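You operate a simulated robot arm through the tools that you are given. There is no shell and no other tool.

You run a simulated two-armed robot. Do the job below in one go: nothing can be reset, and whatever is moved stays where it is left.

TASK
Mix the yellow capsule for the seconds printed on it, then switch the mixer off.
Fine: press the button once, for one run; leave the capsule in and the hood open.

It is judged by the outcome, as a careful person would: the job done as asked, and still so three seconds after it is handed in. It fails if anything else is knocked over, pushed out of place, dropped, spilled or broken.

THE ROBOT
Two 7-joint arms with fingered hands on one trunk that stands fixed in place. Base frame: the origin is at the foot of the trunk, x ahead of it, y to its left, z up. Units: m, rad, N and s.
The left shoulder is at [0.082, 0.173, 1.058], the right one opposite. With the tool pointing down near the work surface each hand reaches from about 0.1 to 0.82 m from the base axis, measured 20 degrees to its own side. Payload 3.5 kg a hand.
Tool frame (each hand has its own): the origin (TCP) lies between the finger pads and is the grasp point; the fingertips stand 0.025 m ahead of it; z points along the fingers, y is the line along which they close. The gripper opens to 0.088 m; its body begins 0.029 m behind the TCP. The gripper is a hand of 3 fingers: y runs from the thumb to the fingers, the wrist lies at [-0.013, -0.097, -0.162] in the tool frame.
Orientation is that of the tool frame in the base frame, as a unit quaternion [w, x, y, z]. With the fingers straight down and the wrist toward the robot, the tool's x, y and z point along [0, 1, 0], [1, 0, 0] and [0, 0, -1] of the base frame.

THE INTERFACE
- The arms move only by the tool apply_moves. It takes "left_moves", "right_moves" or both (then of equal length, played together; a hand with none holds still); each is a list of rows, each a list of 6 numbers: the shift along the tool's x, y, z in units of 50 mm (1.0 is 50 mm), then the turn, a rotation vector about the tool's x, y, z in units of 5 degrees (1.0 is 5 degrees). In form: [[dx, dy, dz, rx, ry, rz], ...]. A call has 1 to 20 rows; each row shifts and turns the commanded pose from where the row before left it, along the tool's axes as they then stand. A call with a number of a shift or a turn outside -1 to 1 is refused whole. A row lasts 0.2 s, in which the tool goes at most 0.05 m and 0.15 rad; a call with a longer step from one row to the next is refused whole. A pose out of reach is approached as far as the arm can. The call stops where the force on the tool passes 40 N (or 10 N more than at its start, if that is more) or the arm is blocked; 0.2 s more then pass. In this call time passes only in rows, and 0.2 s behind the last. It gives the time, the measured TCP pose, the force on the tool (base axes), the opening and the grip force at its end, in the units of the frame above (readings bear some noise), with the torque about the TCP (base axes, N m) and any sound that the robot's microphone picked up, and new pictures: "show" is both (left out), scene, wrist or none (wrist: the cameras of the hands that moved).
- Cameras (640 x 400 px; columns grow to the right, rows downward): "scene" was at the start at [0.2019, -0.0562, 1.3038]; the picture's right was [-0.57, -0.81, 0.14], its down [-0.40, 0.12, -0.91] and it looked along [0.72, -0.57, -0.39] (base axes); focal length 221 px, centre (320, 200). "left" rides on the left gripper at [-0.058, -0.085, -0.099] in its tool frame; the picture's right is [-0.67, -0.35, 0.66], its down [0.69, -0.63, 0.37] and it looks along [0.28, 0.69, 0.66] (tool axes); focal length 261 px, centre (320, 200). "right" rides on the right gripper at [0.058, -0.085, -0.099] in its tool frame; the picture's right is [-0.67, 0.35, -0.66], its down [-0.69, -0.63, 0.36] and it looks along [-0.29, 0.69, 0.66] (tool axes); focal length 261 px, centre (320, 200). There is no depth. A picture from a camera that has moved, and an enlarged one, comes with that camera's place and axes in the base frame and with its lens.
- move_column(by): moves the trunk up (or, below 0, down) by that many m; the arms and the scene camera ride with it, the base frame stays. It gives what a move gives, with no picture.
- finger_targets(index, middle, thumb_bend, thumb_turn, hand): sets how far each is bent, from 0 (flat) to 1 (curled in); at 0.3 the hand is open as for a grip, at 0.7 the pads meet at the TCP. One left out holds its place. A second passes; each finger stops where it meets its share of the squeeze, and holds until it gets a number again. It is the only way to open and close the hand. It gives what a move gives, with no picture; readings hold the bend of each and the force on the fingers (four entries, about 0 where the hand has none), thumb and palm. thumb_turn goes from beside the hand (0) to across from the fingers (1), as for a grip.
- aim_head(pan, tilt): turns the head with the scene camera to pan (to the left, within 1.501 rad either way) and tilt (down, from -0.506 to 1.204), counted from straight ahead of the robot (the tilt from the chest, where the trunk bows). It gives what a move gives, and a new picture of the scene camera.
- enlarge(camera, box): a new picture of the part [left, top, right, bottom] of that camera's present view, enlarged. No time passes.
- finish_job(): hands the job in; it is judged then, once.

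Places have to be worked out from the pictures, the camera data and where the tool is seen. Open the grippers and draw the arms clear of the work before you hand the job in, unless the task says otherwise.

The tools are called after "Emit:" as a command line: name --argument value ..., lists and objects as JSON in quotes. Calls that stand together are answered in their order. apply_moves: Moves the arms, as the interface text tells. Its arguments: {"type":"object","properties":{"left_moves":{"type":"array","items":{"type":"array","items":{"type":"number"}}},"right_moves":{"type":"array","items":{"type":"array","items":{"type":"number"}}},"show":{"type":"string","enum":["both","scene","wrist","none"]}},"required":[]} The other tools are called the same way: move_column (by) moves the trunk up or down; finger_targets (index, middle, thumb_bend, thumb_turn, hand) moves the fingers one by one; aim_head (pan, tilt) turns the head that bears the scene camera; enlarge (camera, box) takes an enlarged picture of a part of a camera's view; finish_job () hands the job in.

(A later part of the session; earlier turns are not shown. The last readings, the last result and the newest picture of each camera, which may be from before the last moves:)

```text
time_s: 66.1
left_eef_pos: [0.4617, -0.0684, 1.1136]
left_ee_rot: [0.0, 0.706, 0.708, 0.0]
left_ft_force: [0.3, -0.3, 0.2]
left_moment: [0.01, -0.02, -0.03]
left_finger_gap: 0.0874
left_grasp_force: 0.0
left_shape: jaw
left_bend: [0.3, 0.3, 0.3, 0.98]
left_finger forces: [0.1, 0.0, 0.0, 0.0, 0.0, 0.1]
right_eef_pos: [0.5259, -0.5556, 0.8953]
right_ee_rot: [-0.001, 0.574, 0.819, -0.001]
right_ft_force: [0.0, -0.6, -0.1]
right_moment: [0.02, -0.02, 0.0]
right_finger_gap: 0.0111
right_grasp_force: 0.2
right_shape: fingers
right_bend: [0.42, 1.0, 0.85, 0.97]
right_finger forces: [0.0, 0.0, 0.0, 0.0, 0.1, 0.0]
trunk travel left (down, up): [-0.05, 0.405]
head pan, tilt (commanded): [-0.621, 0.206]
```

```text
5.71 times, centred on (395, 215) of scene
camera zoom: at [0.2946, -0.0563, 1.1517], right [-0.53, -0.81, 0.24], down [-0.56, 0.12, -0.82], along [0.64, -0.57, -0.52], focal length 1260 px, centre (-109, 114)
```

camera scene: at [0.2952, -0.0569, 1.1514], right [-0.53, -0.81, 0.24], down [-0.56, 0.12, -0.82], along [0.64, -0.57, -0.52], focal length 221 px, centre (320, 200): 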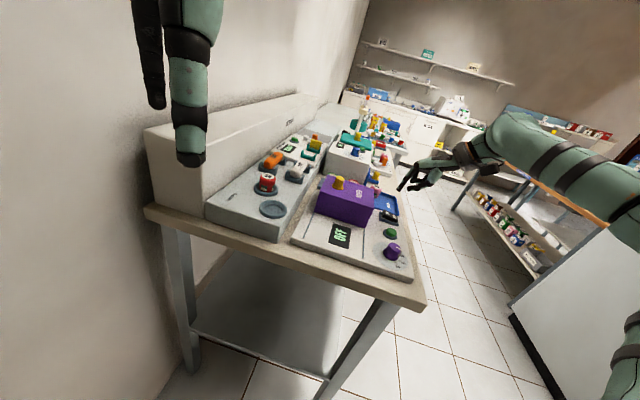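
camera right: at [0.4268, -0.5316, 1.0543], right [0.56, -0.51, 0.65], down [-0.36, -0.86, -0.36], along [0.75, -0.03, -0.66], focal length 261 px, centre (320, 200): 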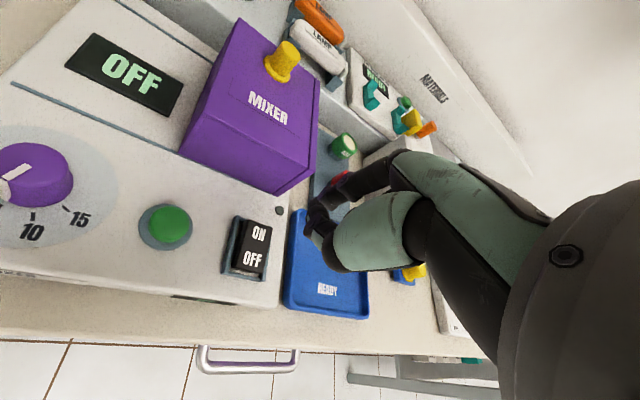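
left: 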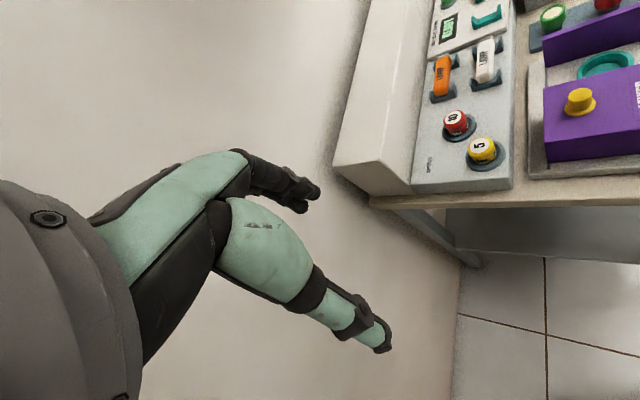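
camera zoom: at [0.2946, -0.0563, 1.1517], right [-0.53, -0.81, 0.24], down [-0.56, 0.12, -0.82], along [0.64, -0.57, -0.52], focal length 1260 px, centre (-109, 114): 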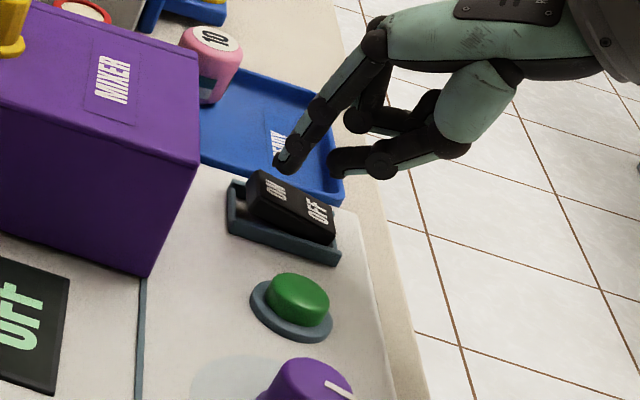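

The tip would land slightly toward the middle/far edge of the rocker. I'll shift ~3 mm back along the bench and ~5 mm toward the ON end, then lower 8 mm.

Emit:
apply_moves --right_moves '[[0.094, 0.07, 0, 0, 0, 0], [0, 0, 0.16, 0, 0, 0]]' --show "none"

Emit:
enlarge --camera "scene" --box '[370, 190, 415, 235]'

Emit:
enlarge --camera "right" --box '[240, 150, 360, 270]'

```text
time_s: 66.7
left_eef_pos: [0.4624, -0.0682, 1.1131]
left_ee_rot: [-0.001, 0.706, 0.708, 0.0]
left_ft_force: [-0.4, 0.4, -0.4]
left_moment: [-0.01, -0.01, 0.02]
left_finger_gap: 0.0882
left_grasp_force: 0.1
left_shape: jaw
left_bend: [0.3, 0.3, 0.3, 0.98]
left_finger forces: [0.1, 0.0, 0.0, 0.0, 0.0, 0.0]
right_eef_pos: [0.5289, -0.548, 0.8881]
right_ee_rot: [-0.002, 0.574, 0.819, -0.002]
right_ft_force: [0.3, 0.6, 0.2]
right_moment: [-0.03, -0.01, -0.01]
right_finger_gap: 0.0114
right_grasp_force: 0.1
right_shape: fingers
right_bend: [0.42, 1.0, 0.85, 0.97]
right_finger forces: [0.1, 0.0, 0.0, 0.1, 0.0, 0.0]
trunk travel left (down, up): [-0.05, 0.405]
head pan, tilt (commanded): [-0.621, 0.206]
```

```text
8.89 times, centred on (392, 212) of scene
camera zoom: at [0.2945, -0.0564, 1.1517], right [-0.53, -0.81, 0.24], down [-0.56, 0.12, -0.82], along [0.64, -0.57, -0.52], focal length 1961 px, centre (-324, 89)
```

zoom: 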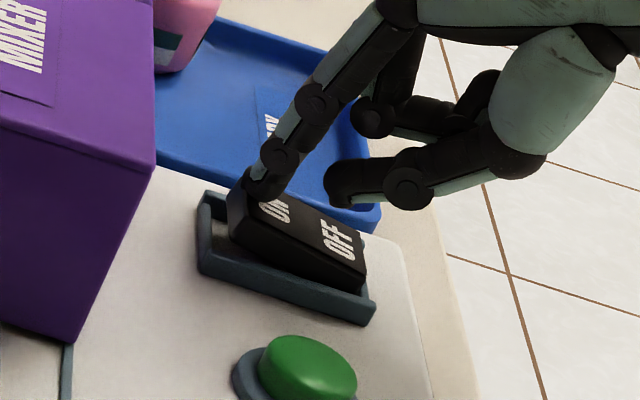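

```text
3.33 times, centred on (300, 210) of right
camera zoom: at [0.4283, -0.5249, 0.9874], right [0.56, -0.51, 0.65], down [-0.36, -0.86, -0.36], along [0.75, -0.03, -0.66], focal length 869 px, centre (387, 167)
```

zoom: 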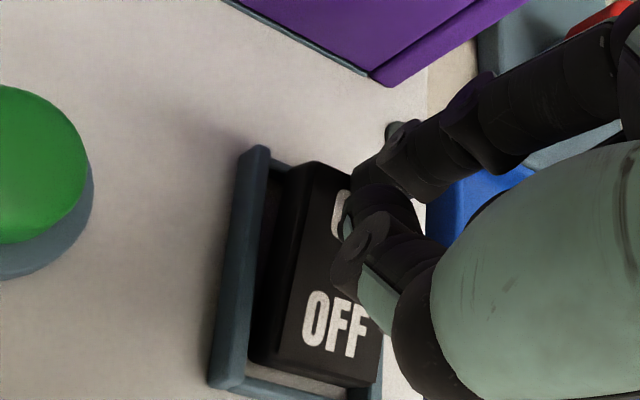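

The tip is now at the very end of the ON side; I'll back off ~4 mm in both directions (raising 2 mm while shifting) and look again.

Emit:
apply_moves --right_moves '[[0.044, -0.104, -0.04, 0, 0, 0]]' --show "none"

Emit:
enlarge --camera "scene" --box '[370, 190, 415, 235]'

Emit:
enlarge --camera "right" --box '[260, 150, 360, 250]'

```text
time_s: 67.1
left_eef_pos: [0.4612, -0.0686, 1.1148]
left_ee_rot: [0.0, 0.707, 0.708, 0.0]
left_ft_force: [0.2, 0.2, 0.5]
left_moment: [-0.01, -0.04, 0.01]
left_finger_gap: 0.0877
left_grasp_force: 0.1
left_shape: jaw
left_bend: [0.3, 0.3, 0.3, 0.98]
left_finger forces: [0.1, 0.0, 0.0, 0.1, 0.1, 0.0]
right_eef_pos: [0.5215, -0.5483, 0.8904]
right_ee_rot: [0.0, 0.574, 0.819, -0.001]
right_ft_force: [-0.4, 0.0, 0.5]
right_moment: [0.01, 0.0, -0.03]
right_finger_gap: 0.0109
right_grasp_force: 0.0
right_shape: fingers
right_bend: [0.42, 1.0, 0.85, 0.97]
right_finger forces: [0.0, 0.1, 0.0, 0.0, 0.1, 0.0]
trunk travel left (down, up): [-0.05, 0.405]
head pan, tilt (commanded): [-0.621, 0.206]
```

```text
8.89 times, centred on (392, 212) of scene
camera zoom: at [0.2942, -0.056, 1.1519], right [-0.53, -0.81, 0.24], down [-0.56, 0.12, -0.82], along [0.64, -0.57, -0.52], focal length 1961 px, centre (-324, 89)
```

zoom: 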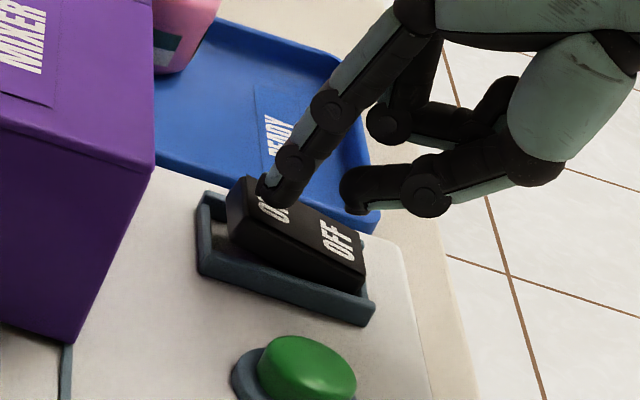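

```text
4.00 times, centred on (310, 200) of right
camera zoom: at [0.4224, -0.5242, 0.9895], right [0.56, -0.51, 0.65], down [-0.36, -0.86, -0.36], along [0.75, -0.03, -0.66], focal length 1043 px, centre (360, 200)
```

zoom: 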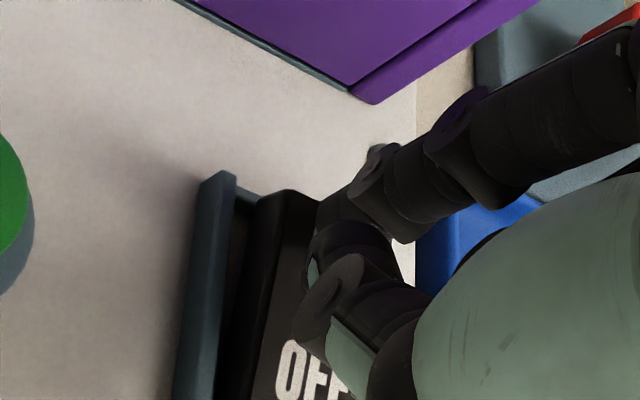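

The index tip now sits over the "ON" lettering. Pressing down in small steps.

Emit:
apply_moves --right_moves '[[0, 0, 0.08, 0, 0, 0]]' --show "none"

Emit:
apply_moves --right_moves '[[0, 0, 0.06, 0, 0, 0]]' --show "none"

Emit:
enlarge --camera "scene" --box '[370, 190, 415, 235]'

```text
time_s: 67.5
left_eef_pos: [0.4616, -0.0669, 1.1142]
left_ee_rot: [0.0, 0.706, 0.708, 0.0]
left_ft_force: [-1.0, 0.5, 0.7]
left_moment: [-0.01, 0.0, 0.0]
left_finger_gap: 0.0875
left_grasp_force: 0.1
left_shape: jaw
left_bend: [0.3, 0.3, 0.3, 0.98]
left_finger forces: [0.0, 0.1, 0.0, 0.1, 0.0, 0.0]
right_eef_pos: [0.5213, -0.5485, 0.886]
right_ee_rot: [0.0, 0.574, 0.819, -0.001]
right_ft_force: [0.0, -0.3, 1.3]
right_moment: [0.01, -0.03, -0.01]
right_finger_gap: 0.0114
right_grasp_force: 0.6
right_shape: fingers
right_bend: [0.42, 1.0, 0.85, 0.97]
right_finger forces: [1.0, 0.0, 0.0, 0.1, 0.0, 0.1]
trunk travel left (down, up): [-0.05, 0.405]
head pan, tilt (commanded): [-0.621, 0.206]
```

```text
time_s: 67.9
left_eef_pos: [0.4621, -0.0677, 1.1138]
left_ee_rot: [0.0, 0.707, 0.708, 0.0]
left_ft_force: [0.2, -0.2, 1.0]
left_moment: [0.0, 0.03, 0.02]
left_finger_gap: 0.0877
left_grasp_force: 0.0
left_shape: jaw
left_bend: [0.3, 0.3, 0.3, 0.98]
left_finger forces: [0.1, 0.1, 0.0, 0.1, 0.0, 0.0]
right_eef_pos: [0.5213, -0.5504, 0.8823]
right_ee_rot: [-0.001, 0.574, 0.819, -0.002]
right_ft_force: [0.0, -0.9, 0.4]
right_moment: [0.03, -0.03, 0.04]
right_finger_gap: 0.0115
right_grasp_force: 0.3
right_shape: fingers
right_bend: [0.42, 1.0, 0.85, 0.97]
right_finger forces: [0.1, 0.0, 0.0, 0.0, 0.0, 0.0]
trunk travel left (down, up): [-0.05, 0.405]
head pan, tilt (commanded): [-0.621, 0.206]
```

```text
8.89 times, centred on (392, 212) of scene
camera zoom: at [0.2946, -0.0562, 1.1516], right [-0.53, -0.81, 0.24], down [-0.56, 0.12, -0.82], along [0.64, -0.57, -0.52], focal length 1961 px, centre (-324, 89)
```

zoom: 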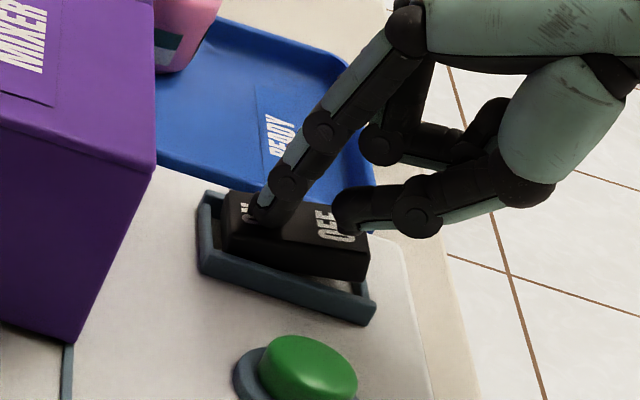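

The rocker has tilted (force peaked then dropped). Checking the display and the rocker.

Emit:
enlarge --camera "scene" --box '[310, 180, 430, 290]'

Emit:
enlarge --camera "right" --box '[0, 0, 360, 320]'

```text
3.64 times, centred on (370, 235) of scene
camera zoom: at [0.2946, -0.0562, 1.1516], right [-0.53, -0.81, 0.24], down [-0.56, 0.12, -0.82], along [0.64, -0.57, -0.52], focal length 802 px, centre (138, 73)
```

zoom: 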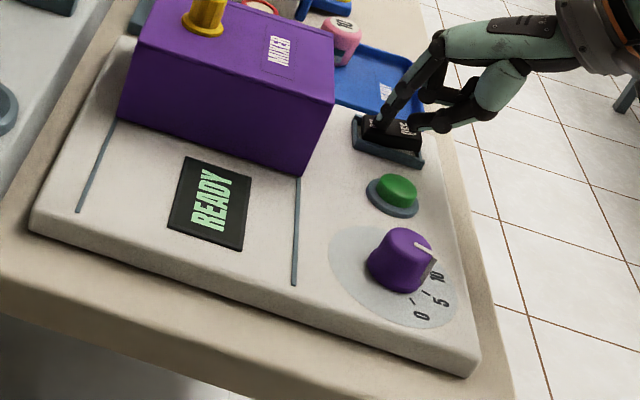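

```text
1.25 times, centred on (180, 160) of right
camera zoom: at [0.4223, -0.525, 0.982], right [0.56, -0.51, 0.65], down [-0.36, -0.86, -0.36], along [0.75, -0.03, -0.66], focal length 326 px, centre (495, 250)
```

zoom: 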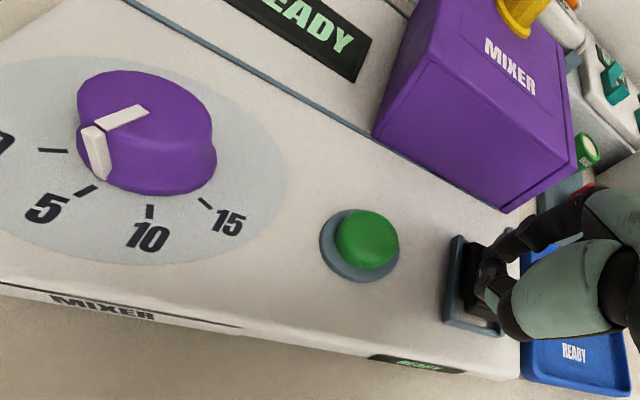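

Display now reads READY — mixer on, dial pointer verified at 5 (≈206.5° vs tick 206.2°). I'll lift off and hover the index tip above the green button (≈(0.503, -0.495, 0.852)) without touching it.

Emit:
apply_moves --right_moves '[[0, 0, -0.4, 0, 0, 0], [0, 0, -0.5, 0, 0, 0], [0.52, -0.38, 0, 0, 0, 0], [0.52, -0.38, 0, 0, 0, 0]]' --show "both"

Emit:
enlarge --camera "scene" --box '[360, 190, 430, 260]'

Emit:
enlarge --camera "right" --box '[200, 130, 380, 290]'

```text
time_s: 68.9
left_eef_pos: [0.4604, -0.0678, 1.1133]
left_ee_rot: [0.001, 0.707, 0.708, 0.0]
left_ft_force: [0.0, 1.1, -0.3]
left_moment: [-0.02, -0.01, -0.02]
left_finger_gap: 0.0874
left_grasp_force: 0.1
left_shape: jaw
left_bend: [0.3, 0.3, 0.3, 0.98]
left_finger forces: [0.1, 0.1, 0.0, 0.0, 0.1, 0.0]
right_eef_pos: [0.4677, -0.5128, 0.9306]
right_ee_rot: [0.0, 0.573, 0.82, 0.0]
right_ft_force: [0.2, 0.3, 0.0]
right_moment: [-0.04, 0.02, 0.0]
right_finger_gap: 0.0111
right_grasp_force: 0.1
right_shape: fingers
right_bend: [0.42, 1.0, 0.85, 0.97]
right_finger forces: [0.0, 0.0, 0.0, 0.0, 0.1, 0.0]
trunk travel left (down, up): [-0.05, 0.405]
head pan, tilt (commanded): [-0.621, 0.206]
camera scene: at [0.2937, -0.0557, 1.152], right [-0.53, -0.81, 0.24], down [-0.56, 0.12, -0.82], along [0.64, -0.57, -0.52], focal length 221 px, centre (320, 200)
camera right: at [0.3685, -0.4888, 1.0288], right [0.56, -0.51, 0.65], down [-0.36, -0.86, -0.36], along [0.75, -0.03, -0.66], focal length 261 px, centre (320, 200)
```

scene: 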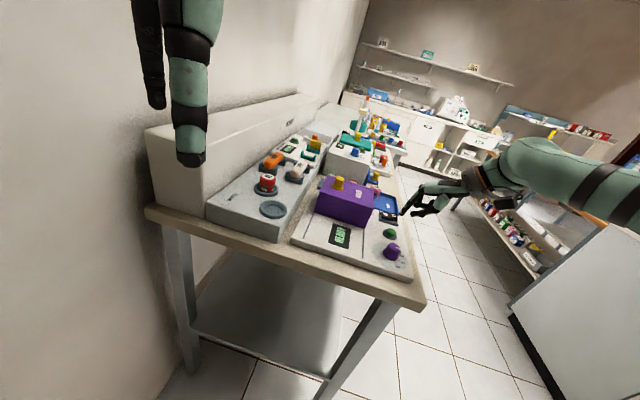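
right: 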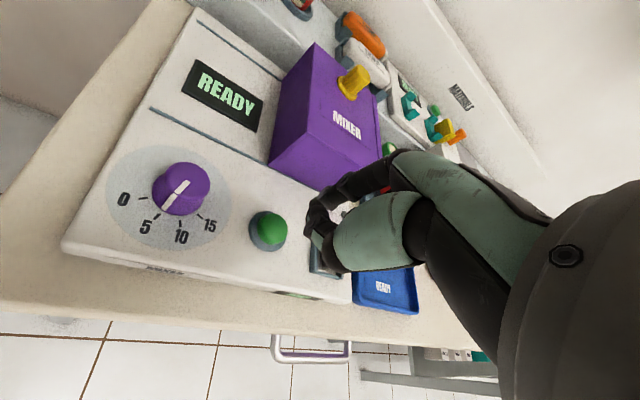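

```text
5.71 times, centred on (395, 225) of scene
camera zoom: at [0.2937, -0.0557, 1.152], right [-0.53, -0.81, 0.24], down [-0.56, 0.12, -0.82], along [0.64, -0.57, -0.52], focal length 1260 px, centre (-109, 57)
```

zoom: 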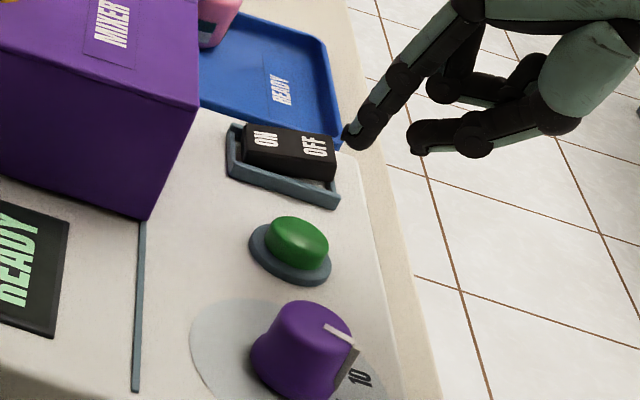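

```text
2.50 times, centred on (290, 210) of right
camera zoom: at [0.3685, -0.4888, 1.0288], right [0.56, -0.51, 0.65], down [-0.36, -0.86, -0.36], along [0.75, -0.03, -0.66], focal length 652 px, centre (395, 175)
```

zoom: 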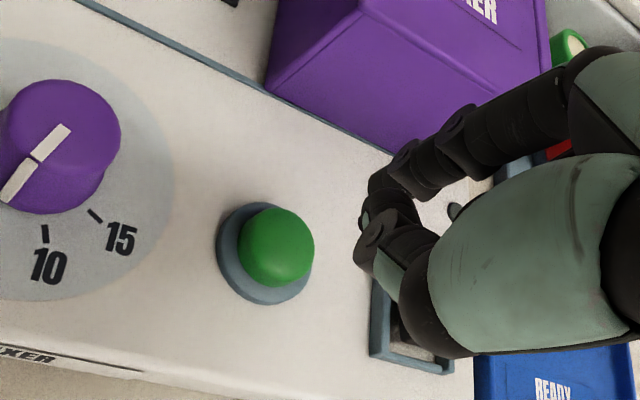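

Rocker is ON. The index tip is within ~2 mm of being over the button's centre; I'll correct and lower 40 mm (tip ≈12 mm above the button).

Emit:
apply_moves --right_moves '[[-0.04, -0.016, 0, 0, 0, 0], [0, 0, 0.4, 0, 0, 0], [0, 0, 0.4, 0, 0, 0]]' --show "none"

Emit:
enlarge --camera "scene" --box '[360, 190, 430, 260]'

Emit:
enlarge --camera "right" --box '[200, 130, 380, 290]'

```text
time_s: 69.7
left_eef_pos: [0.4616, -0.0688, 1.114]
left_ee_rot: [0.0, 0.706, 0.708, 0.0]
left_ft_force: [-0.7, -0.5, -0.1]
left_moment: [0.01, 0.01, 0.02]
left_finger_gap: 0.0876
left_grasp_force: 0.0
left_shape: jaw
left_bend: [0.3, 0.3, 0.3, 0.98]
left_finger forces: [0.0, 0.1, 0.0, 0.0, 0.0, 0.1]
right_eef_pos: [0.4684, -0.5148, 0.8894]
right_ee_rot: [-0.001, 0.574, 0.819, -0.001]
right_ft_force: [-0.4, -0.2, 0.0]
right_moment: [-0.03, 0.01, -0.01]
right_finger_gap: 0.0112
right_grasp_force: 0.0
right_shape: fingers
right_bend: [0.42, 1.0, 0.85, 0.97]
right_finger forces: [0.0, 0.1, 0.0, 0.0, 0.1, 0.0]
trunk travel left (down, up): [-0.05, 0.405]
head pan, tilt (commanded): [-0.621, 0.206]
```

```text
5.71 times, centred on (395, 225) of scene
camera zoom: at [0.2946, -0.0563, 1.1517], right [-0.53, -0.81, 0.24], down [-0.56, 0.12, -0.82], along [0.64, -0.57, -0.52], focal length 1260 px, centre (-109, 57)
```

zoom: 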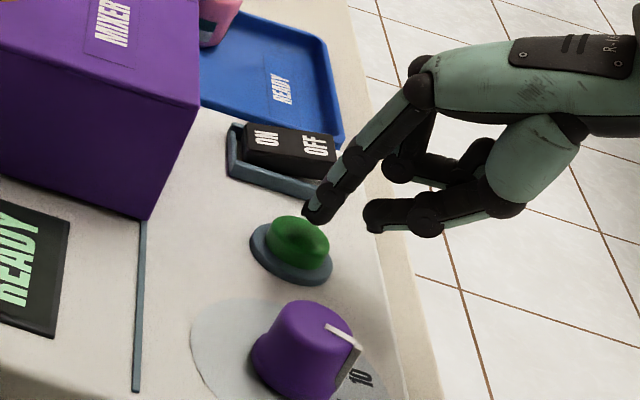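

```text
2.50 times, centred on (290, 210) of right
camera zoom: at [0.3691, -0.4903, 0.9874], right [0.56, -0.51, 0.65], down [-0.36, -0.86, -0.36], along [0.75, -0.03, -0.66], focal length 652 px, centre (395, 175)
```

zoom: 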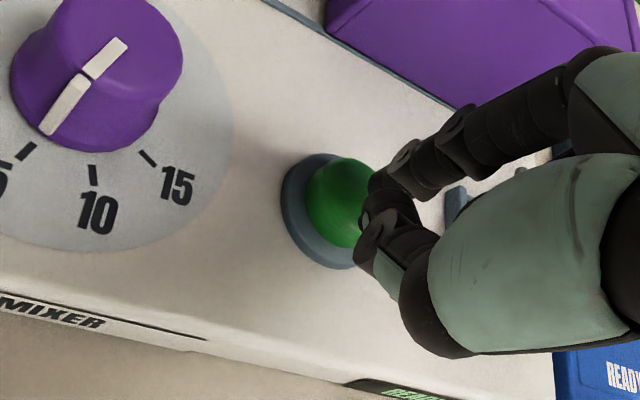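

Slight correction (~4 mm along tool +x) to centre the tip on the dome, then lowering 8 mm to just above it.

Emit:
apply_moves --right_moves '[[0.08, -0.02, 0, 0, 0, 0], [0, 0, 0.14, 0, 0, 0]]' --show "none"

Emit:
enlarge --camera "scene" --box '[370, 200, 420, 250]'

Emit:
enlarge --camera "right" --box '[240, 140, 360, 260]'

```text
time_s: 70.3
left_eef_pos: [0.4614, -0.0678, 1.115]
left_ee_rot: [0.0, 0.706, 0.708, 0.0]
left_ft_force: [-0.6, -0.3, -0.8]
left_moment: [0.0, 0.01, 0.02]
left_finger_gap: 0.0875
left_grasp_force: 0.0
left_shape: jaw
left_bend: [0.3, 0.3, 0.3, 0.98]
left_finger forces: [0.1, 0.1, 0.1, 0.0, 0.0, 0.1]
right_eef_pos: [0.4663, -0.5107, 0.8824]
right_ee_rot: [-0.001, 0.574, 0.819, -0.002]
right_ft_force: [-0.3, 0.3, 0.2]
right_moment: [0.02, 0.02, 0.02]
right_finger_gap: 0.0113
right_grasp_force: 0.3
right_shape: fingers
right_bend: [0.42, 1.0, 0.85, 0.97]
right_finger forces: [0.6, 0.0, 0.1, 0.1, 0.1, 0.0]
trunk travel left (down, up): [-0.05, 0.405]
head pan, tilt (commanded): [-0.621, 0.206]
```

```text
8.00 times, centred on (395, 225) of scene
camera zoom: at [0.2945, -0.0562, 1.1517], right [-0.53, -0.81, 0.24], down [-0.56, 0.12, -0.82], along [0.64, -0.57, -0.52], focal length 1765 px, centre (-280, 0)
```

zoom: 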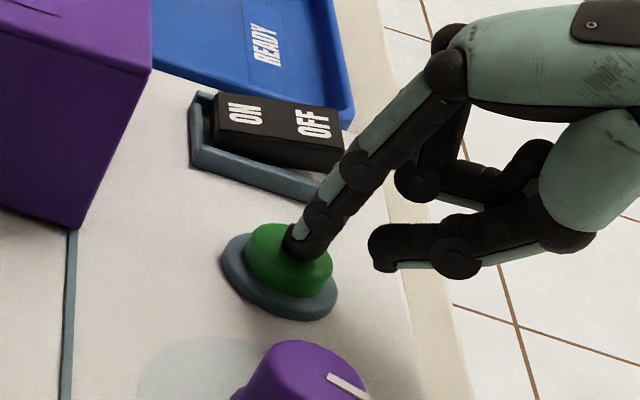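

```text
3.33 times, centred on (300, 200) of right
camera zoom: at [0.3668, -0.4867, 0.9805], right [0.56, -0.51, 0.65], down [-0.36, -0.86, -0.36], along [0.75, -0.03, -0.66], focal length 869 px, centre (387, 200)
```

zoom: 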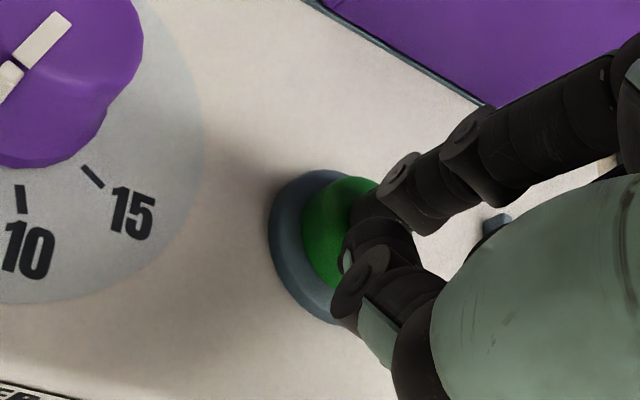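

The index tip is just touching the dome (0.6 N) near its centre. Pressing 4 mm.

Emit:
apply_moves --right_moves '[[0, 0, 0.08, 0, 0, 0]]' --show "none"

Emit:
enlarge --camera "scene" --box '[310, 180, 430, 290]'

```text
time_s: 70.7
left_eef_pos: [0.4616, -0.0673, 1.1147]
left_ee_rot: [0.0, 0.707, 0.707, -0.001]
left_ft_force: [0.0, 0.4, 0.8]
left_moment: [-0.04, 0.02, 0.0]
left_finger_gap: 0.0875
left_grasp_force: 0.0
left_shape: jaw
left_bend: [0.3, 0.3, 0.3, 0.98]
left_finger forces: [0.0, 0.0, 0.0, 0.1, 0.0, 0.0]
right_eef_pos: [0.466, -0.5111, 0.8778]
right_ee_rot: [-0.001, 0.573, 0.819, -0.001]
right_ft_force: [0.0, 0.8, 2.4]
right_moment: [0.04, -0.05, 0.05]
right_finger_gap: 0.0111
right_grasp_force: 0.7
right_shape: fingers
right_bend: [0.42, 1.0, 0.85, 0.97]
right_finger forces: [2.2, 0.0, 0.0, 0.0, 0.0, 0.0]
trunk travel left (down, up): [-0.05, 0.405]
head pan, tilt (commanded): [-0.621, 0.206]
```

```text
3.64 times, centred on (370, 235) of scene
camera zoom: at [0.2941, -0.056, 1.1519], right [-0.53, -0.81, 0.24], down [-0.56, 0.12, -0.82], along [0.64, -0.57, -0.52], focal length 802 px, centre (138, 73)
```

zoom: 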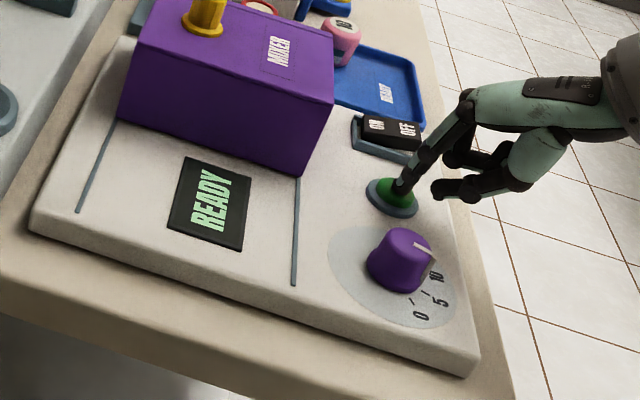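

Spring force 2.4 N, still READY. Pressing 2 mm more.

Emit:
apply_moves --right_moves '[[0, 0, 0.05, 0, 0, 0]]' --show "none"

Emit:
enlarge --camera "scene" --box '[310, 180, 430, 290]'

```text
time_s: 71.1
left_eef_pos: [0.461, -0.0666, 1.1142]
left_ee_rot: [0.0, 0.707, 0.708, 0.0]
left_ft_force: [0.5, 0.4, -0.1]
left_moment: [0.01, 0.03, 0.01]
left_finger_gap: 0.0876
left_grasp_force: 0.2
left_shape: jaw
left_bend: [0.3, 0.3, 0.3, 0.98]
left_finger forces: [0.1, 0.0, 0.0, 0.0, 0.1, 0.0]
right_eef_pos: [0.4657, -0.5107, 0.8749]
right_ee_rot: [-0.001, 0.573, 0.819, -0.001]
right_ft_force: [-1.8, -0.9, 4.4]
right_moment: [0.11, -0.11, 0.0]
right_finger_gap: 0.0113
right_grasp_force: 1.7
right_shape: fingers
right_bend: [0.42, 1.0, 0.85, 0.97]
right_finger forces: [3.7, 0.0, 0.0, 0.1, 0.0, 0.1]
trunk travel left (down, up): [-0.05, 0.405]
head pan, tilt (commanded): [-0.621, 0.206]
heard: click
```

```text
3.64 times, centred on (370, 235) of scene
camera zoom: at [0.2939, -0.0558, 1.152], right [-0.53, -0.81, 0.24], down [-0.56, 0.12, -0.82], along [0.64, -0.57, -0.52], focal length 802 px, centre (138, 73)
```

zoom: 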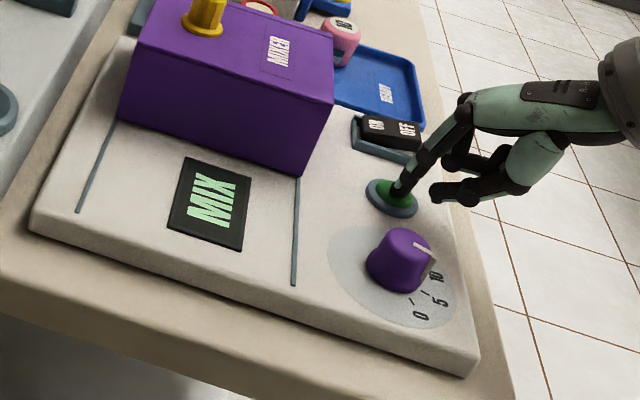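

Click heard and the display shows MIX. Lifting off straight up and moving toward the rocker's OFF end while the run proceeds (started ≈71 s).

Emit:
apply_moves --right_moves '[[0, 0, -0.5, 0, 0, 0], [0, 0, -0.5, 0, 0, 0], [-0.665, 0.122, 0, 0, 0, 0], [-0.665, 0.122, 0, 0, 0, 0]]' --show "none"

Emit:
enlarge --camera "scene" --box '[310, 180, 430, 290]'

Emit:
enlarge --camera "right" --box '[240, 140, 360, 260]'

```text
time_s: 72.1
left_eef_pos: [0.4622, -0.068, 1.1134]
left_ee_rot: [0.0, 0.706, 0.708, -0.001]
left_ft_force: [0.5, -0.9, 0.2]
left_moment: [0.01, 0.02, -0.02]
left_finger_gap: 0.0875
left_grasp_force: 0.1
left_shape: jaw
left_bend: [0.3, 0.3, 0.3, 0.98]
left_finger forces: [0.1, 0.0, 0.0, 0.0, 0.0, 0.0]
right_eef_pos: [0.5014, -0.5695, 0.9247]
right_ee_rot: [-0.001, 0.574, 0.819, 0.0]
right_ft_force: [0.2, -0.1, 0.6]
right_moment: [-0.01, -0.01, 0.02]
right_finger_gap: 0.0111
right_grasp_force: 0.1
right_shape: fingers
right_bend: [0.42, 1.0, 0.85, 0.97]
right_finger forces: [0.0, 0.0, 0.0, 0.1, 0.1, 0.0]
trunk travel left (down, up): [-0.05, 0.405]
head pan, tilt (commanded): [-0.621, 0.206]
```

```text
3.64 times, centred on (370, 235) of scene
camera zoom: at [0.295, -0.0566, 1.1515], right [-0.53, -0.81, 0.24], down [-0.56, 0.12, -0.82], along [0.64, -0.57, -0.52], focal length 802 px, centre (138, 73)
```

zoom: 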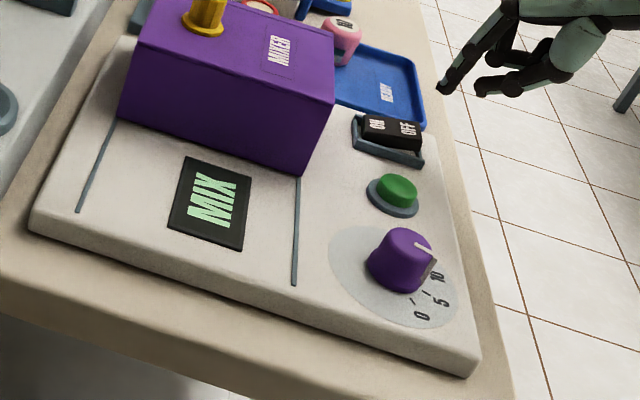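

```text
3.33 times, centred on (300, 200) of right
camera zoom: at [0.4018, -0.5458, 1.0241], right [0.56, -0.51, 0.65], down [-0.36, -0.86, -0.36], along [0.75, -0.03, -0.66], focal length 869 px, centre (387, 200)
```

zoom: 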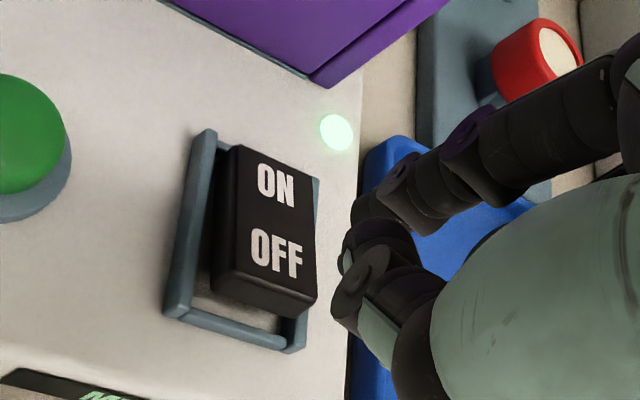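

Running (MIX, lamp lit). The tip is predicted to land ~4 mm outward of the "OFF" lettering, which is good. Lowering 28 mm to wait just above, and letting time pass.

Emit:
apply_moves --right_moves '[[0, 0, 0.28, 0, 0, 0], [0, 0, 0.28, 0, 0, 0], [0, 0, 0, 0, 0, 0], [0, 0, 0, 0, 0, 0], [0, 0, 0, 0, 0, 0]]' --show "none"

Emit:
enlarge --camera "scene" --box '[310, 180, 430, 290]'

Emit:
enlarge --camera "scene" --box '[370, 190, 415, 235]'

```text
time_s: 73.3
left_eef_pos: [0.4621, -0.0677, 1.1146]
left_ee_rot: [0.0, 0.707, 0.708, 0.0]
left_ft_force: [-0.2, 0.6, -0.1]
left_moment: [-0.07, -0.01, 0.0]
left_finger_gap: 0.0875
left_grasp_force: 0.0
left_shape: jaw
left_bend: [0.3, 0.3, 0.3, 0.98]
left_finger forces: [0.0, 0.0, 0.1, 0.0, 0.0, 0.1]
right_eef_pos: [0.5017, -0.571, 0.8975]
right_ee_rot: [-0.001, 0.573, 0.819, -0.002]
right_ft_force: [0.4, -0.2, -0.4]
right_moment: [-0.03, -0.01, -0.03]
right_finger_gap: 0.0109
right_grasp_force: 0.0
right_shape: fingers
right_bend: [0.42, 1.0, 0.85, 0.97]
right_finger forces: [0.0, 0.1, 0.0, 0.0, 0.0, 0.1]
trunk travel left (down, up): [-0.05, 0.405]
head pan, tilt (commanded): [-0.621, 0.206]
```

```text
3.64 times, centred on (370, 235) of scene
camera zoom: at [0.2944, -0.0561, 1.1518], right [-0.53, -0.81, 0.24], down [-0.56, 0.12, -0.82], along [0.64, -0.57, -0.52], focal length 802 px, centre (138, 73)
```

zoom: 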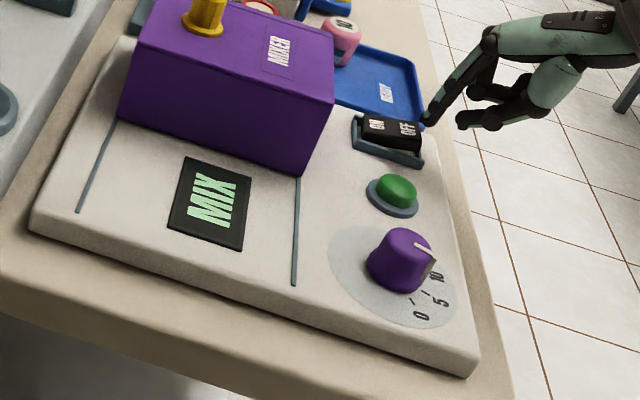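

```text
8.89 times, centred on (392, 212) of scene
camera zoom: at [0.2944, -0.0561, 1.1518], right [-0.53, -0.81, 0.24], down [-0.56, 0.12, -0.82], along [0.64, -0.57, -0.52], focal length 1961 px, centre (-324, 89)
```

zoom: 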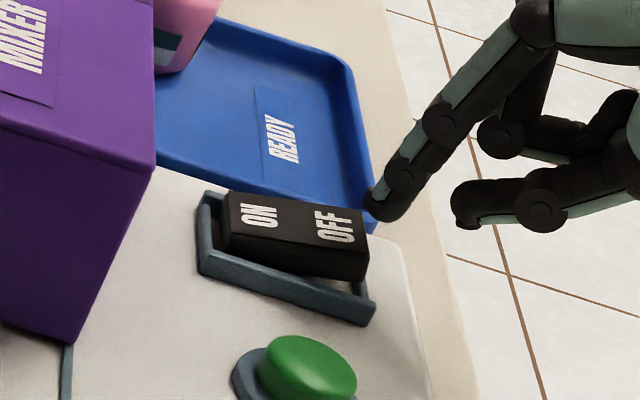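

Scene view suggests landing right at the OFF end's edge; I'll shift ~4 mm inward (toward the wall) and keep waiting for the run to end.

Emit:
apply_moves --right_moves '[[0.03, 0.074, 0, 0, 0, 0], [0, 0, 0, 0, 0, 0], [0, 0, 0, 0, 0, 0], [0, 0, 0, 0, 0, 0], [0, 0, 0, 0, 0, 0], [0, 0, 0, 0, 0, 0], [0, 0, 0, 0, 0, 0], [0, 0, 0, 0, 0, 0], [0, 0, 0, 0, 0, 0], [0, 0, 0, 0, 0, 0]]' --show "none"

Emit:
enlarge --camera "scene" --box '[310, 180, 430, 290]'

Emit:
enlarge --camera "scene" --box '[370, 190, 415, 235]'

Emit:
enlarge --camera "right" --box '[240, 140, 360, 260]'

```text
time_s: 75.5
left_eef_pos: [0.4629, -0.0677, 1.1139]
left_ee_rot: [0.0, 0.707, 0.707, 0.0]
left_ft_force: [-0.1, -0.4, 0.4]
left_moment: [0.01, -0.01, -0.01]
left_finger_gap: 0.0875
left_grasp_force: 0.0
left_shape: jaw
left_bend: [0.3, 0.3, 0.3, 0.98]
left_finger forces: [0.0, 0.1, 0.1, 0.0, 0.0, 0.1]
right_eef_pos: [0.503, -0.5671, 0.8962]
right_ee_rot: [-0.001, 0.573, 0.819, -0.001]
right_ft_force: [-0.3, 0.6, 0.0]
right_moment: [0.02, 0.03, -0.02]
right_finger_gap: 0.0111
right_grasp_force: 0.1
right_shape: fingers
right_bend: [0.42, 1.0, 0.85, 0.97]
right_finger forces: [0.0, 0.0, 0.0, 0.0, 0.1, 0.0]
trunk travel left (down, up): [-0.05, 0.405]
head pan, tilt (commanded): [-0.621, 0.206]
```

```text
3.64 times, centred on (370, 235) of scene
camera zoom: at [0.2944, -0.0562, 1.1517], right [-0.53, -0.81, 0.24], down [-0.56, 0.12, -0.82], along [0.64, -0.57, -0.52], focal length 802 px, centre (138, 73)
```

zoom: 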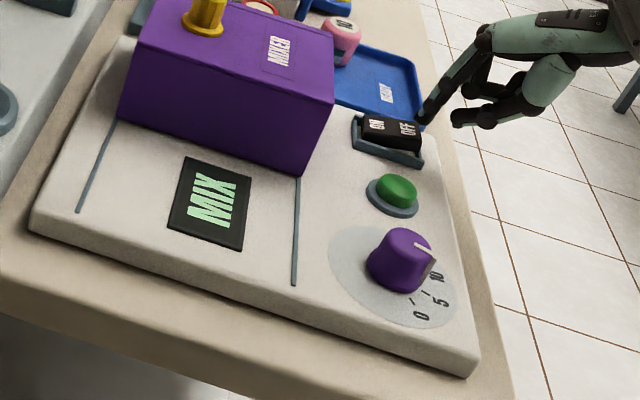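

```text
8.89 times, centred on (392, 212) of scene
camera zoom: at [0.2944, -0.0562, 1.1517], right [-0.53, -0.81, 0.24], down [-0.56, 0.12, -0.82], along [0.64, -0.57, -0.52], focal length 1961 px, centre (-324, 89)
```

zoom: 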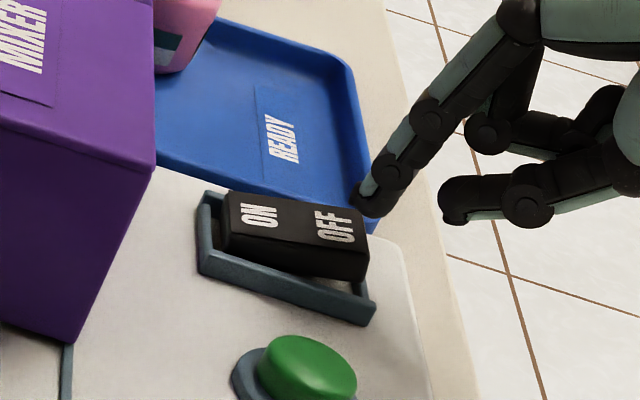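

```text
3.33 times, centred on (300, 200) of right
camera zoom: at [0.4041, -0.5431, 0.9959], right [0.56, -0.51, 0.65], down [-0.36, -0.86, -0.36], along [0.75, -0.03, -0.66], focal length 869 px, centre (387, 200)
```

zoom: 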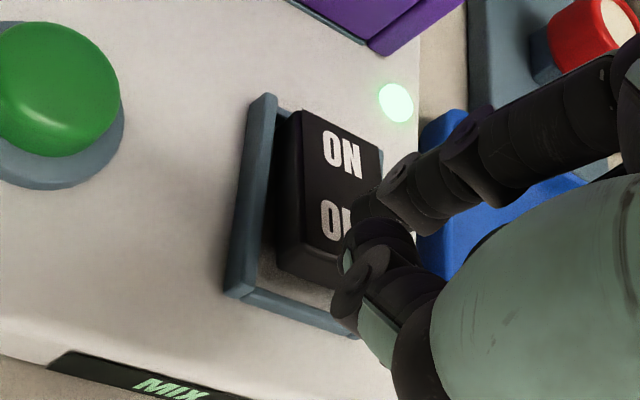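

Still MIX at 75.5 s. Small compromise shift (~3 mm across the rocker) while waiting for the run to finish.

Emit:
apply_moves --right_moves '[[-0.048, 0.04, 0, 0, 0, 0], [0, 0, 0, 0, 0, 0], [0, 0, 0, 0, 0, 0], [0, 0, 0, 0, 0, 0]]' --show "none"

Emit:
enlarge --camera "scene" --box '[310, 180, 430, 290]'

Emit:
enlarge --camera "scene" --box '[370, 190, 415, 235]'

```text
time_s: 76.5
left_eef_pos: [0.4606, -0.0677, 1.1136]
left_ee_rot: [-0.001, 0.706, 0.708, 0.0]
left_ft_force: [0.0, 0.1, 0.5]
left_moment: [0.0, -0.01, -0.01]
left_finger_gap: 0.0874
left_grasp_force: 0.2
left_shape: jaw
left_bend: [0.3, 0.3, 0.3, 0.98]
left_finger forces: [0.0, 0.1, 0.1, 0.1, 0.0, 0.0]
right_eef_pos: [0.5069, -0.5683, 0.8965]
right_ee_rot: [0.0, 0.574, 0.819, -0.002]
right_ft_force: [-0.1, -0.2, 0.8]
right_moment: [-0.02, 0.01, 0.02]
right_finger_gap: 0.0113
right_grasp_force: 0.0
right_shape: fingers
right_bend: [0.42, 1.0, 0.85, 0.97]
right_finger forces: [0.0, 0.0, 0.1, 0.0, 0.0, 0.0]
trunk travel left (down, up): [-0.05, 0.405]
head pan, tilt (commanded): [-0.621, 0.206]
```

```text
3.64 times, centred on (370, 235) of scene
camera zoom: at [0.2945, -0.0562, 1.1517], right [-0.53, -0.81, 0.24], down [-0.56, 0.12, -0.82], along [0.64, -0.57, -0.52], focal length 802 px, centre (138, 73)
```

zoom: 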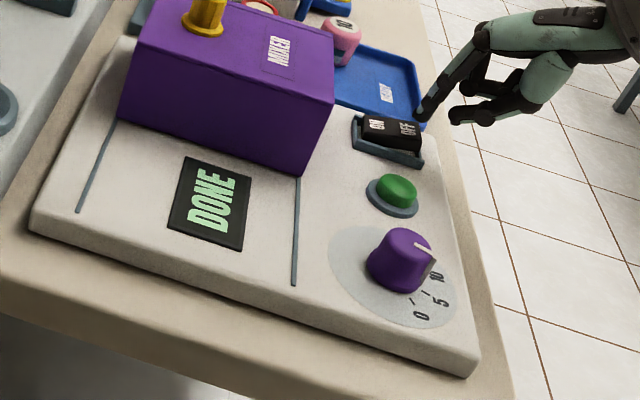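

```text
8.89 times, centred on (392, 212) of scene
camera zoom: at [0.2945, -0.0562, 1.1517], right [-0.53, -0.81, 0.24], down [-0.56, 0.12, -0.82], along [0.64, -0.57, -0.52], focal length 1961 px, centre (-324, 89)
```

zoom: 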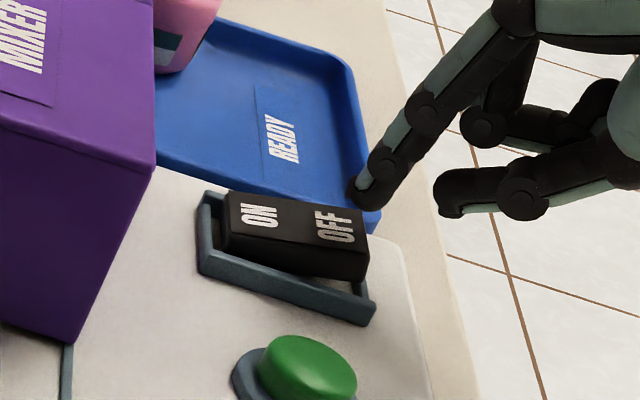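

DONE is displayed — the 5-second run is finished. Now pressing the OFF end: descend 10 mm first.

Emit:
apply_moves --right_moves '[[0, 0, 0.1, 0, 0, 0], [0, 0, 0.1, 0, 0, 0]]' --show "none"

Emit:
enlarge --camera "scene" --box '[370, 190, 415, 235]'

```text
time_s: 77.1
left_eef_pos: [0.4625, -0.0681, 1.1133]
left_ee_rot: [-0.001, 0.707, 0.708, 0.0]
left_ft_force: [0.4, 0.2, 0.4]
left_moment: [-0.02, 0.0, -0.01]
left_finger_gap: 0.0873
left_grasp_force: 0.1
left_shape: jaw
left_bend: [0.3, 0.3, 0.3, 0.98]
left_finger forces: [0.0, 0.0, 0.0, 0.0, 0.1, 0.1]
right_eef_pos: [0.5062, -0.5695, 0.8864]
right_ee_rot: [-0.001, 0.573, 0.82, -0.002]
right_ft_force: [0.2, 0.2, 0.3]
right_moment: [-0.02, -0.03, -0.03]
right_finger_gap: 0.0114
right_grasp_force: 0.2
right_shape: fingers
right_bend: [0.42, 1.0, 0.85, 0.97]
right_finger forces: [0.5, 0.0, 0.0, 0.0, 0.1, 0.0]
trunk travel left (down, up): [-0.05, 0.405]
head pan, tilt (commanded): [-0.621, 0.206]
```

```text
8.89 times, centred on (392, 212) of scene
camera zoom: at [0.2944, -0.0561, 1.1518], right [-0.53, -0.81, 0.24], down [-0.56, 0.12, -0.82], along [0.64, -0.57, -0.52], focal length 1961 px, centre (-324, 89)
```

zoom: 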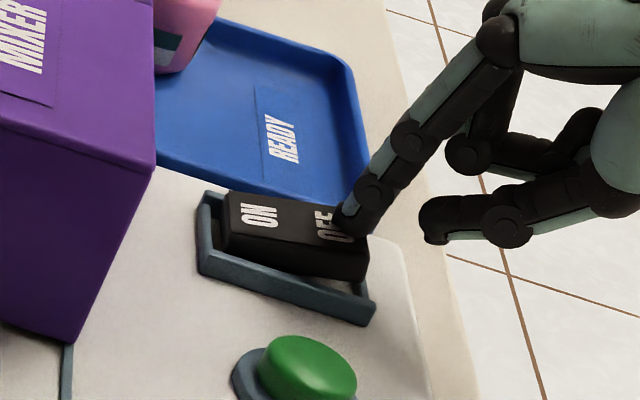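

Contact with the OFF end is starting (0.5 N), tip on the "OFF" lettering. Pressing ~4 mm further.

Emit:
apply_moves --right_moves '[[0, 0, 0.09, 0, 0, 0]]' --show "none"

Emit:
enlarge --camera "scene" --box '[310, 180, 430, 290]'

```text
time_s: 77.5
left_eef_pos: [0.463, -0.0674, 1.1134]
left_ee_rot: [0.001, 0.707, 0.708, 0.0]
left_ft_force: [-1.5, 0.1, 0.8]
left_moment: [0.03, 0.0, 0.01]
left_finger_gap: 0.0877
left_grasp_force: 0.0
left_shape: jaw
left_bend: [0.3, 0.3, 0.3, 0.98]
left_finger forces: [0.0, 0.0, 0.0, 0.0, 0.0, 0.1]
right_eef_pos: [0.5064, -0.5695, 0.8826]
right_ee_rot: [0.0, 0.574, 0.819, -0.001]
right_ft_force: [0.5, -1.1, 2.3]
right_moment: [0.04, -0.07, 0.01]
right_finger_gap: 0.0106
right_grasp_force: 1.2
right_shape: fingers
right_bend: [0.42, 1.0, 0.85, 0.97]
right_finger forces: [1.9, 0.1, 0.1, 0.0, 0.0, 0.0]
trunk travel left (down, up): [-0.05, 0.405]
head pan, tilt (commanded): [-0.621, 0.206]
```

```text
3.64 times, centred on (370, 235) of scene
camera zoom: at [0.2945, -0.0563, 1.1517], right [-0.53, -0.81, 0.24], down [-0.56, 0.12, -0.82], along [0.64, -0.57, -0.52], focal length 802 px, centre (138, 73)
```

zoom: 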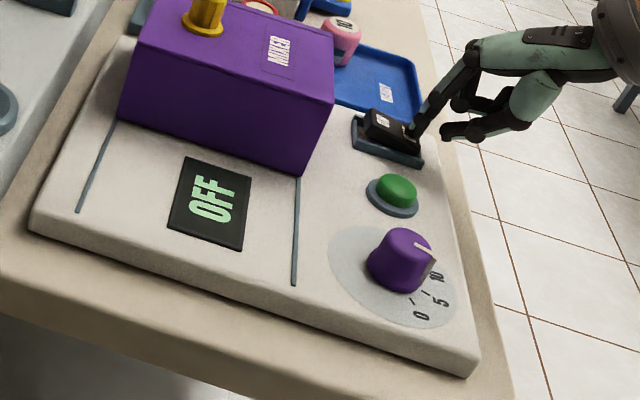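

The display shows OFF. Lifting away, then reopening the fingers for the hood knob.

Emit:
apply_moves --right_moves '[[0, 0, -0.5, 0, 0, 0], [0, 0, -0.8, 0, 0, 0], [0, 0, -0.8, 0, 0, 0], [0, 0, -0.8, 0, 0, 0]]' --show "none"

Emit:
finger_targets --hand "right" --index 0.42 --middle 0.42 --thumb_bend 0.42

Emit:
apply_moves --right_moves '[[0, 0, 0, 0, 0, 1], [0, 0, 0, 0, 0, 1], [0, 0, 0, 0, 0, 1], [0, 0, 0, 0, 0, 1], [0, 0, 0, 0, 0, 1], [0, 0, 0, 0, 0, 1], [0, 0, 0, 0, 0, 1], [0, 0, 0, 0, 0, 1], [0, 0, 0, 0, 0, 1], [0, 0, 0, 0, 0, 1], [0, 0, 0, 0, 0, 1], [0, 0, 0, 0, 0, 1], [0, 0, 0, 0, 0, 1], [0, 0, 0, 0, 0, 0.5]]' --show "both"

```text
time_s: 78.5
left_eef_pos: [0.4628, -0.0678, 1.115]
left_ee_rot: [-0.001, 0.706, 0.708, 0.0]
left_ft_force: [0.3, -0.1, -0.1]
left_moment: [0.03, -0.05, -0.01]
left_finger_gap: 0.0876
left_grasp_force: 0.1
left_shape: jaw
left_bend: [0.3, 0.3, 0.3, 0.98]
left_finger forces: [0.0, 0.1, 0.0, 0.0, 0.0, 0.1]
right_eef_pos: [0.5068, -0.5686, 1.0278]
right_ee_rot: [-0.001, 0.573, 0.819, 0.0]
right_ft_force: [0.3, -0.9, 0.6]
right_moment: [-0.02, 0.02, -0.01]
right_finger_gap: 0.0108
right_grasp_force: 0.1
right_shape: fingers
right_bend: [0.42, 1.0, 0.85, 0.97]
right_finger forces: [0.0, 0.0, 0.0, 0.0, 0.1, 0.0]
trunk travel left (down, up): [-0.05, 0.405]
head pan, tilt (commanded): [-0.621, 0.206]
```

```text
time_s: 79.5
left_eef_pos: [0.4614, -0.0671, 1.1145]
left_ee_rot: [-0.001, 0.706, 0.708, 0.0]
left_ft_force: [-0.8, -0.2, -0.8]
left_moment: [-0.02, 0.01, 0.01]
left_finger_gap: 0.0876
left_grasp_force: 0.2
left_shape: jaw
left_bend: [0.3, 0.3, 0.3, 0.98]
left_finger forces: [0.0, 0.0, 0.1, 0.1, 0.0, 0.0]
right_eef_pos: [0.5062, -0.5688, 1.0283]
right_ee_rot: [0.0, 0.574, 0.819, -0.002]
right_ft_force: [-0.4, -0.4, 0.5]
right_moment: [0.01, 0.0, -0.03]
right_finger_gap: 0.059
right_grasp_force: 0.1
right_shape: fingers
right_bend: [0.42, 0.42, 0.42, 0.97]
right_finger forces: [0.1, 0.0, 0.1, 0.0, 0.1, 0.0]
trunk travel left (down, up): [-0.05, 0.405]
head pan, tilt (commanded): [-0.621, 0.206]
```

```text
time_s: 82.5
left_eef_pos: [0.4618, -0.0682, 1.1128]
left_ee_rot: [0.0, 0.707, 0.707, 0.0]
left_ft_force: [-0.5, 0.2, 0.3]
left_moment: [-0.03, 0.0, 0.0]
left_finger_gap: 0.0871
left_grasp_force: 0.0
left_shape: jaw
left_bend: [0.3, 0.3, 0.3, 0.98]
left_finger forces: [0.0, 0.1, 0.0, 0.0, 0.0, 0.0]
right_eef_pos: [0.5063, -0.5688, 1.0267]
right_ee_rot: [0.001, 0.932, 0.363, -0.001]
right_ft_force: [0.0, 0.0, -0.5]
right_moment: [0.01, -0.02, -0.01]
right_finger_gap: 0.0589
right_grasp_force: 0.0
right_shape: fingers
right_bend: [0.42, 0.42, 0.42, 0.97]
right_finger forces: [0.0, 0.0, 0.0, 0.0, 0.0, 0.1]
trunk travel left (down, up): [-0.05, 0.405]
head pan, tilt (commanded): [-0.621, 0.206]
camera scene: at [0.2945, -0.0561, 1.1517], right [-0.53, -0.81, 0.24], down [-0.56, 0.12, -0.82], along [0.64, -0.57, -0.52], focal length 221 px, centre (320, 200)
camera right: at [0.492, -0.4683, 1.1263], right [-0.26, -0.71, 0.66], down [-0.93, 0.0, -0.36], along [0.26, -0.71, -0.66], focal length 261 px, centre (320, 200)
```

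scene: 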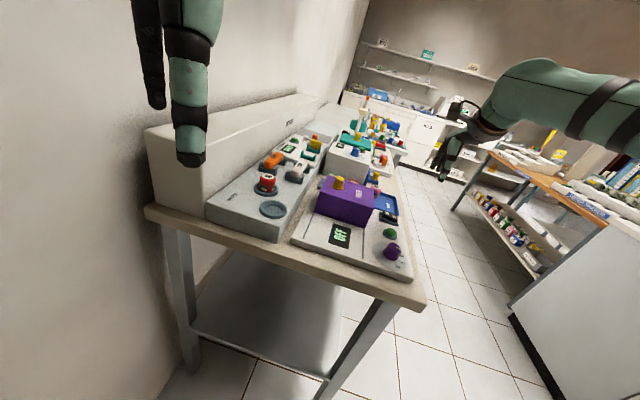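
right: 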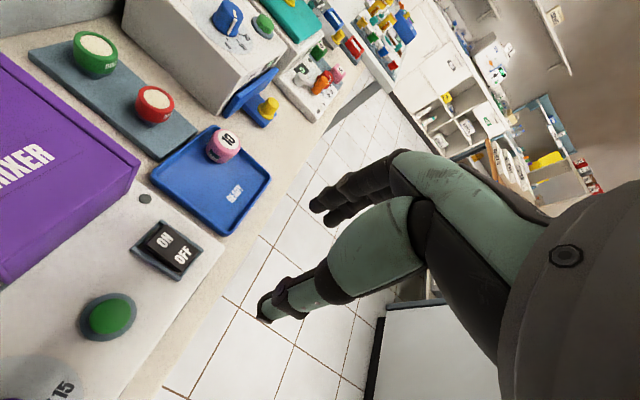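

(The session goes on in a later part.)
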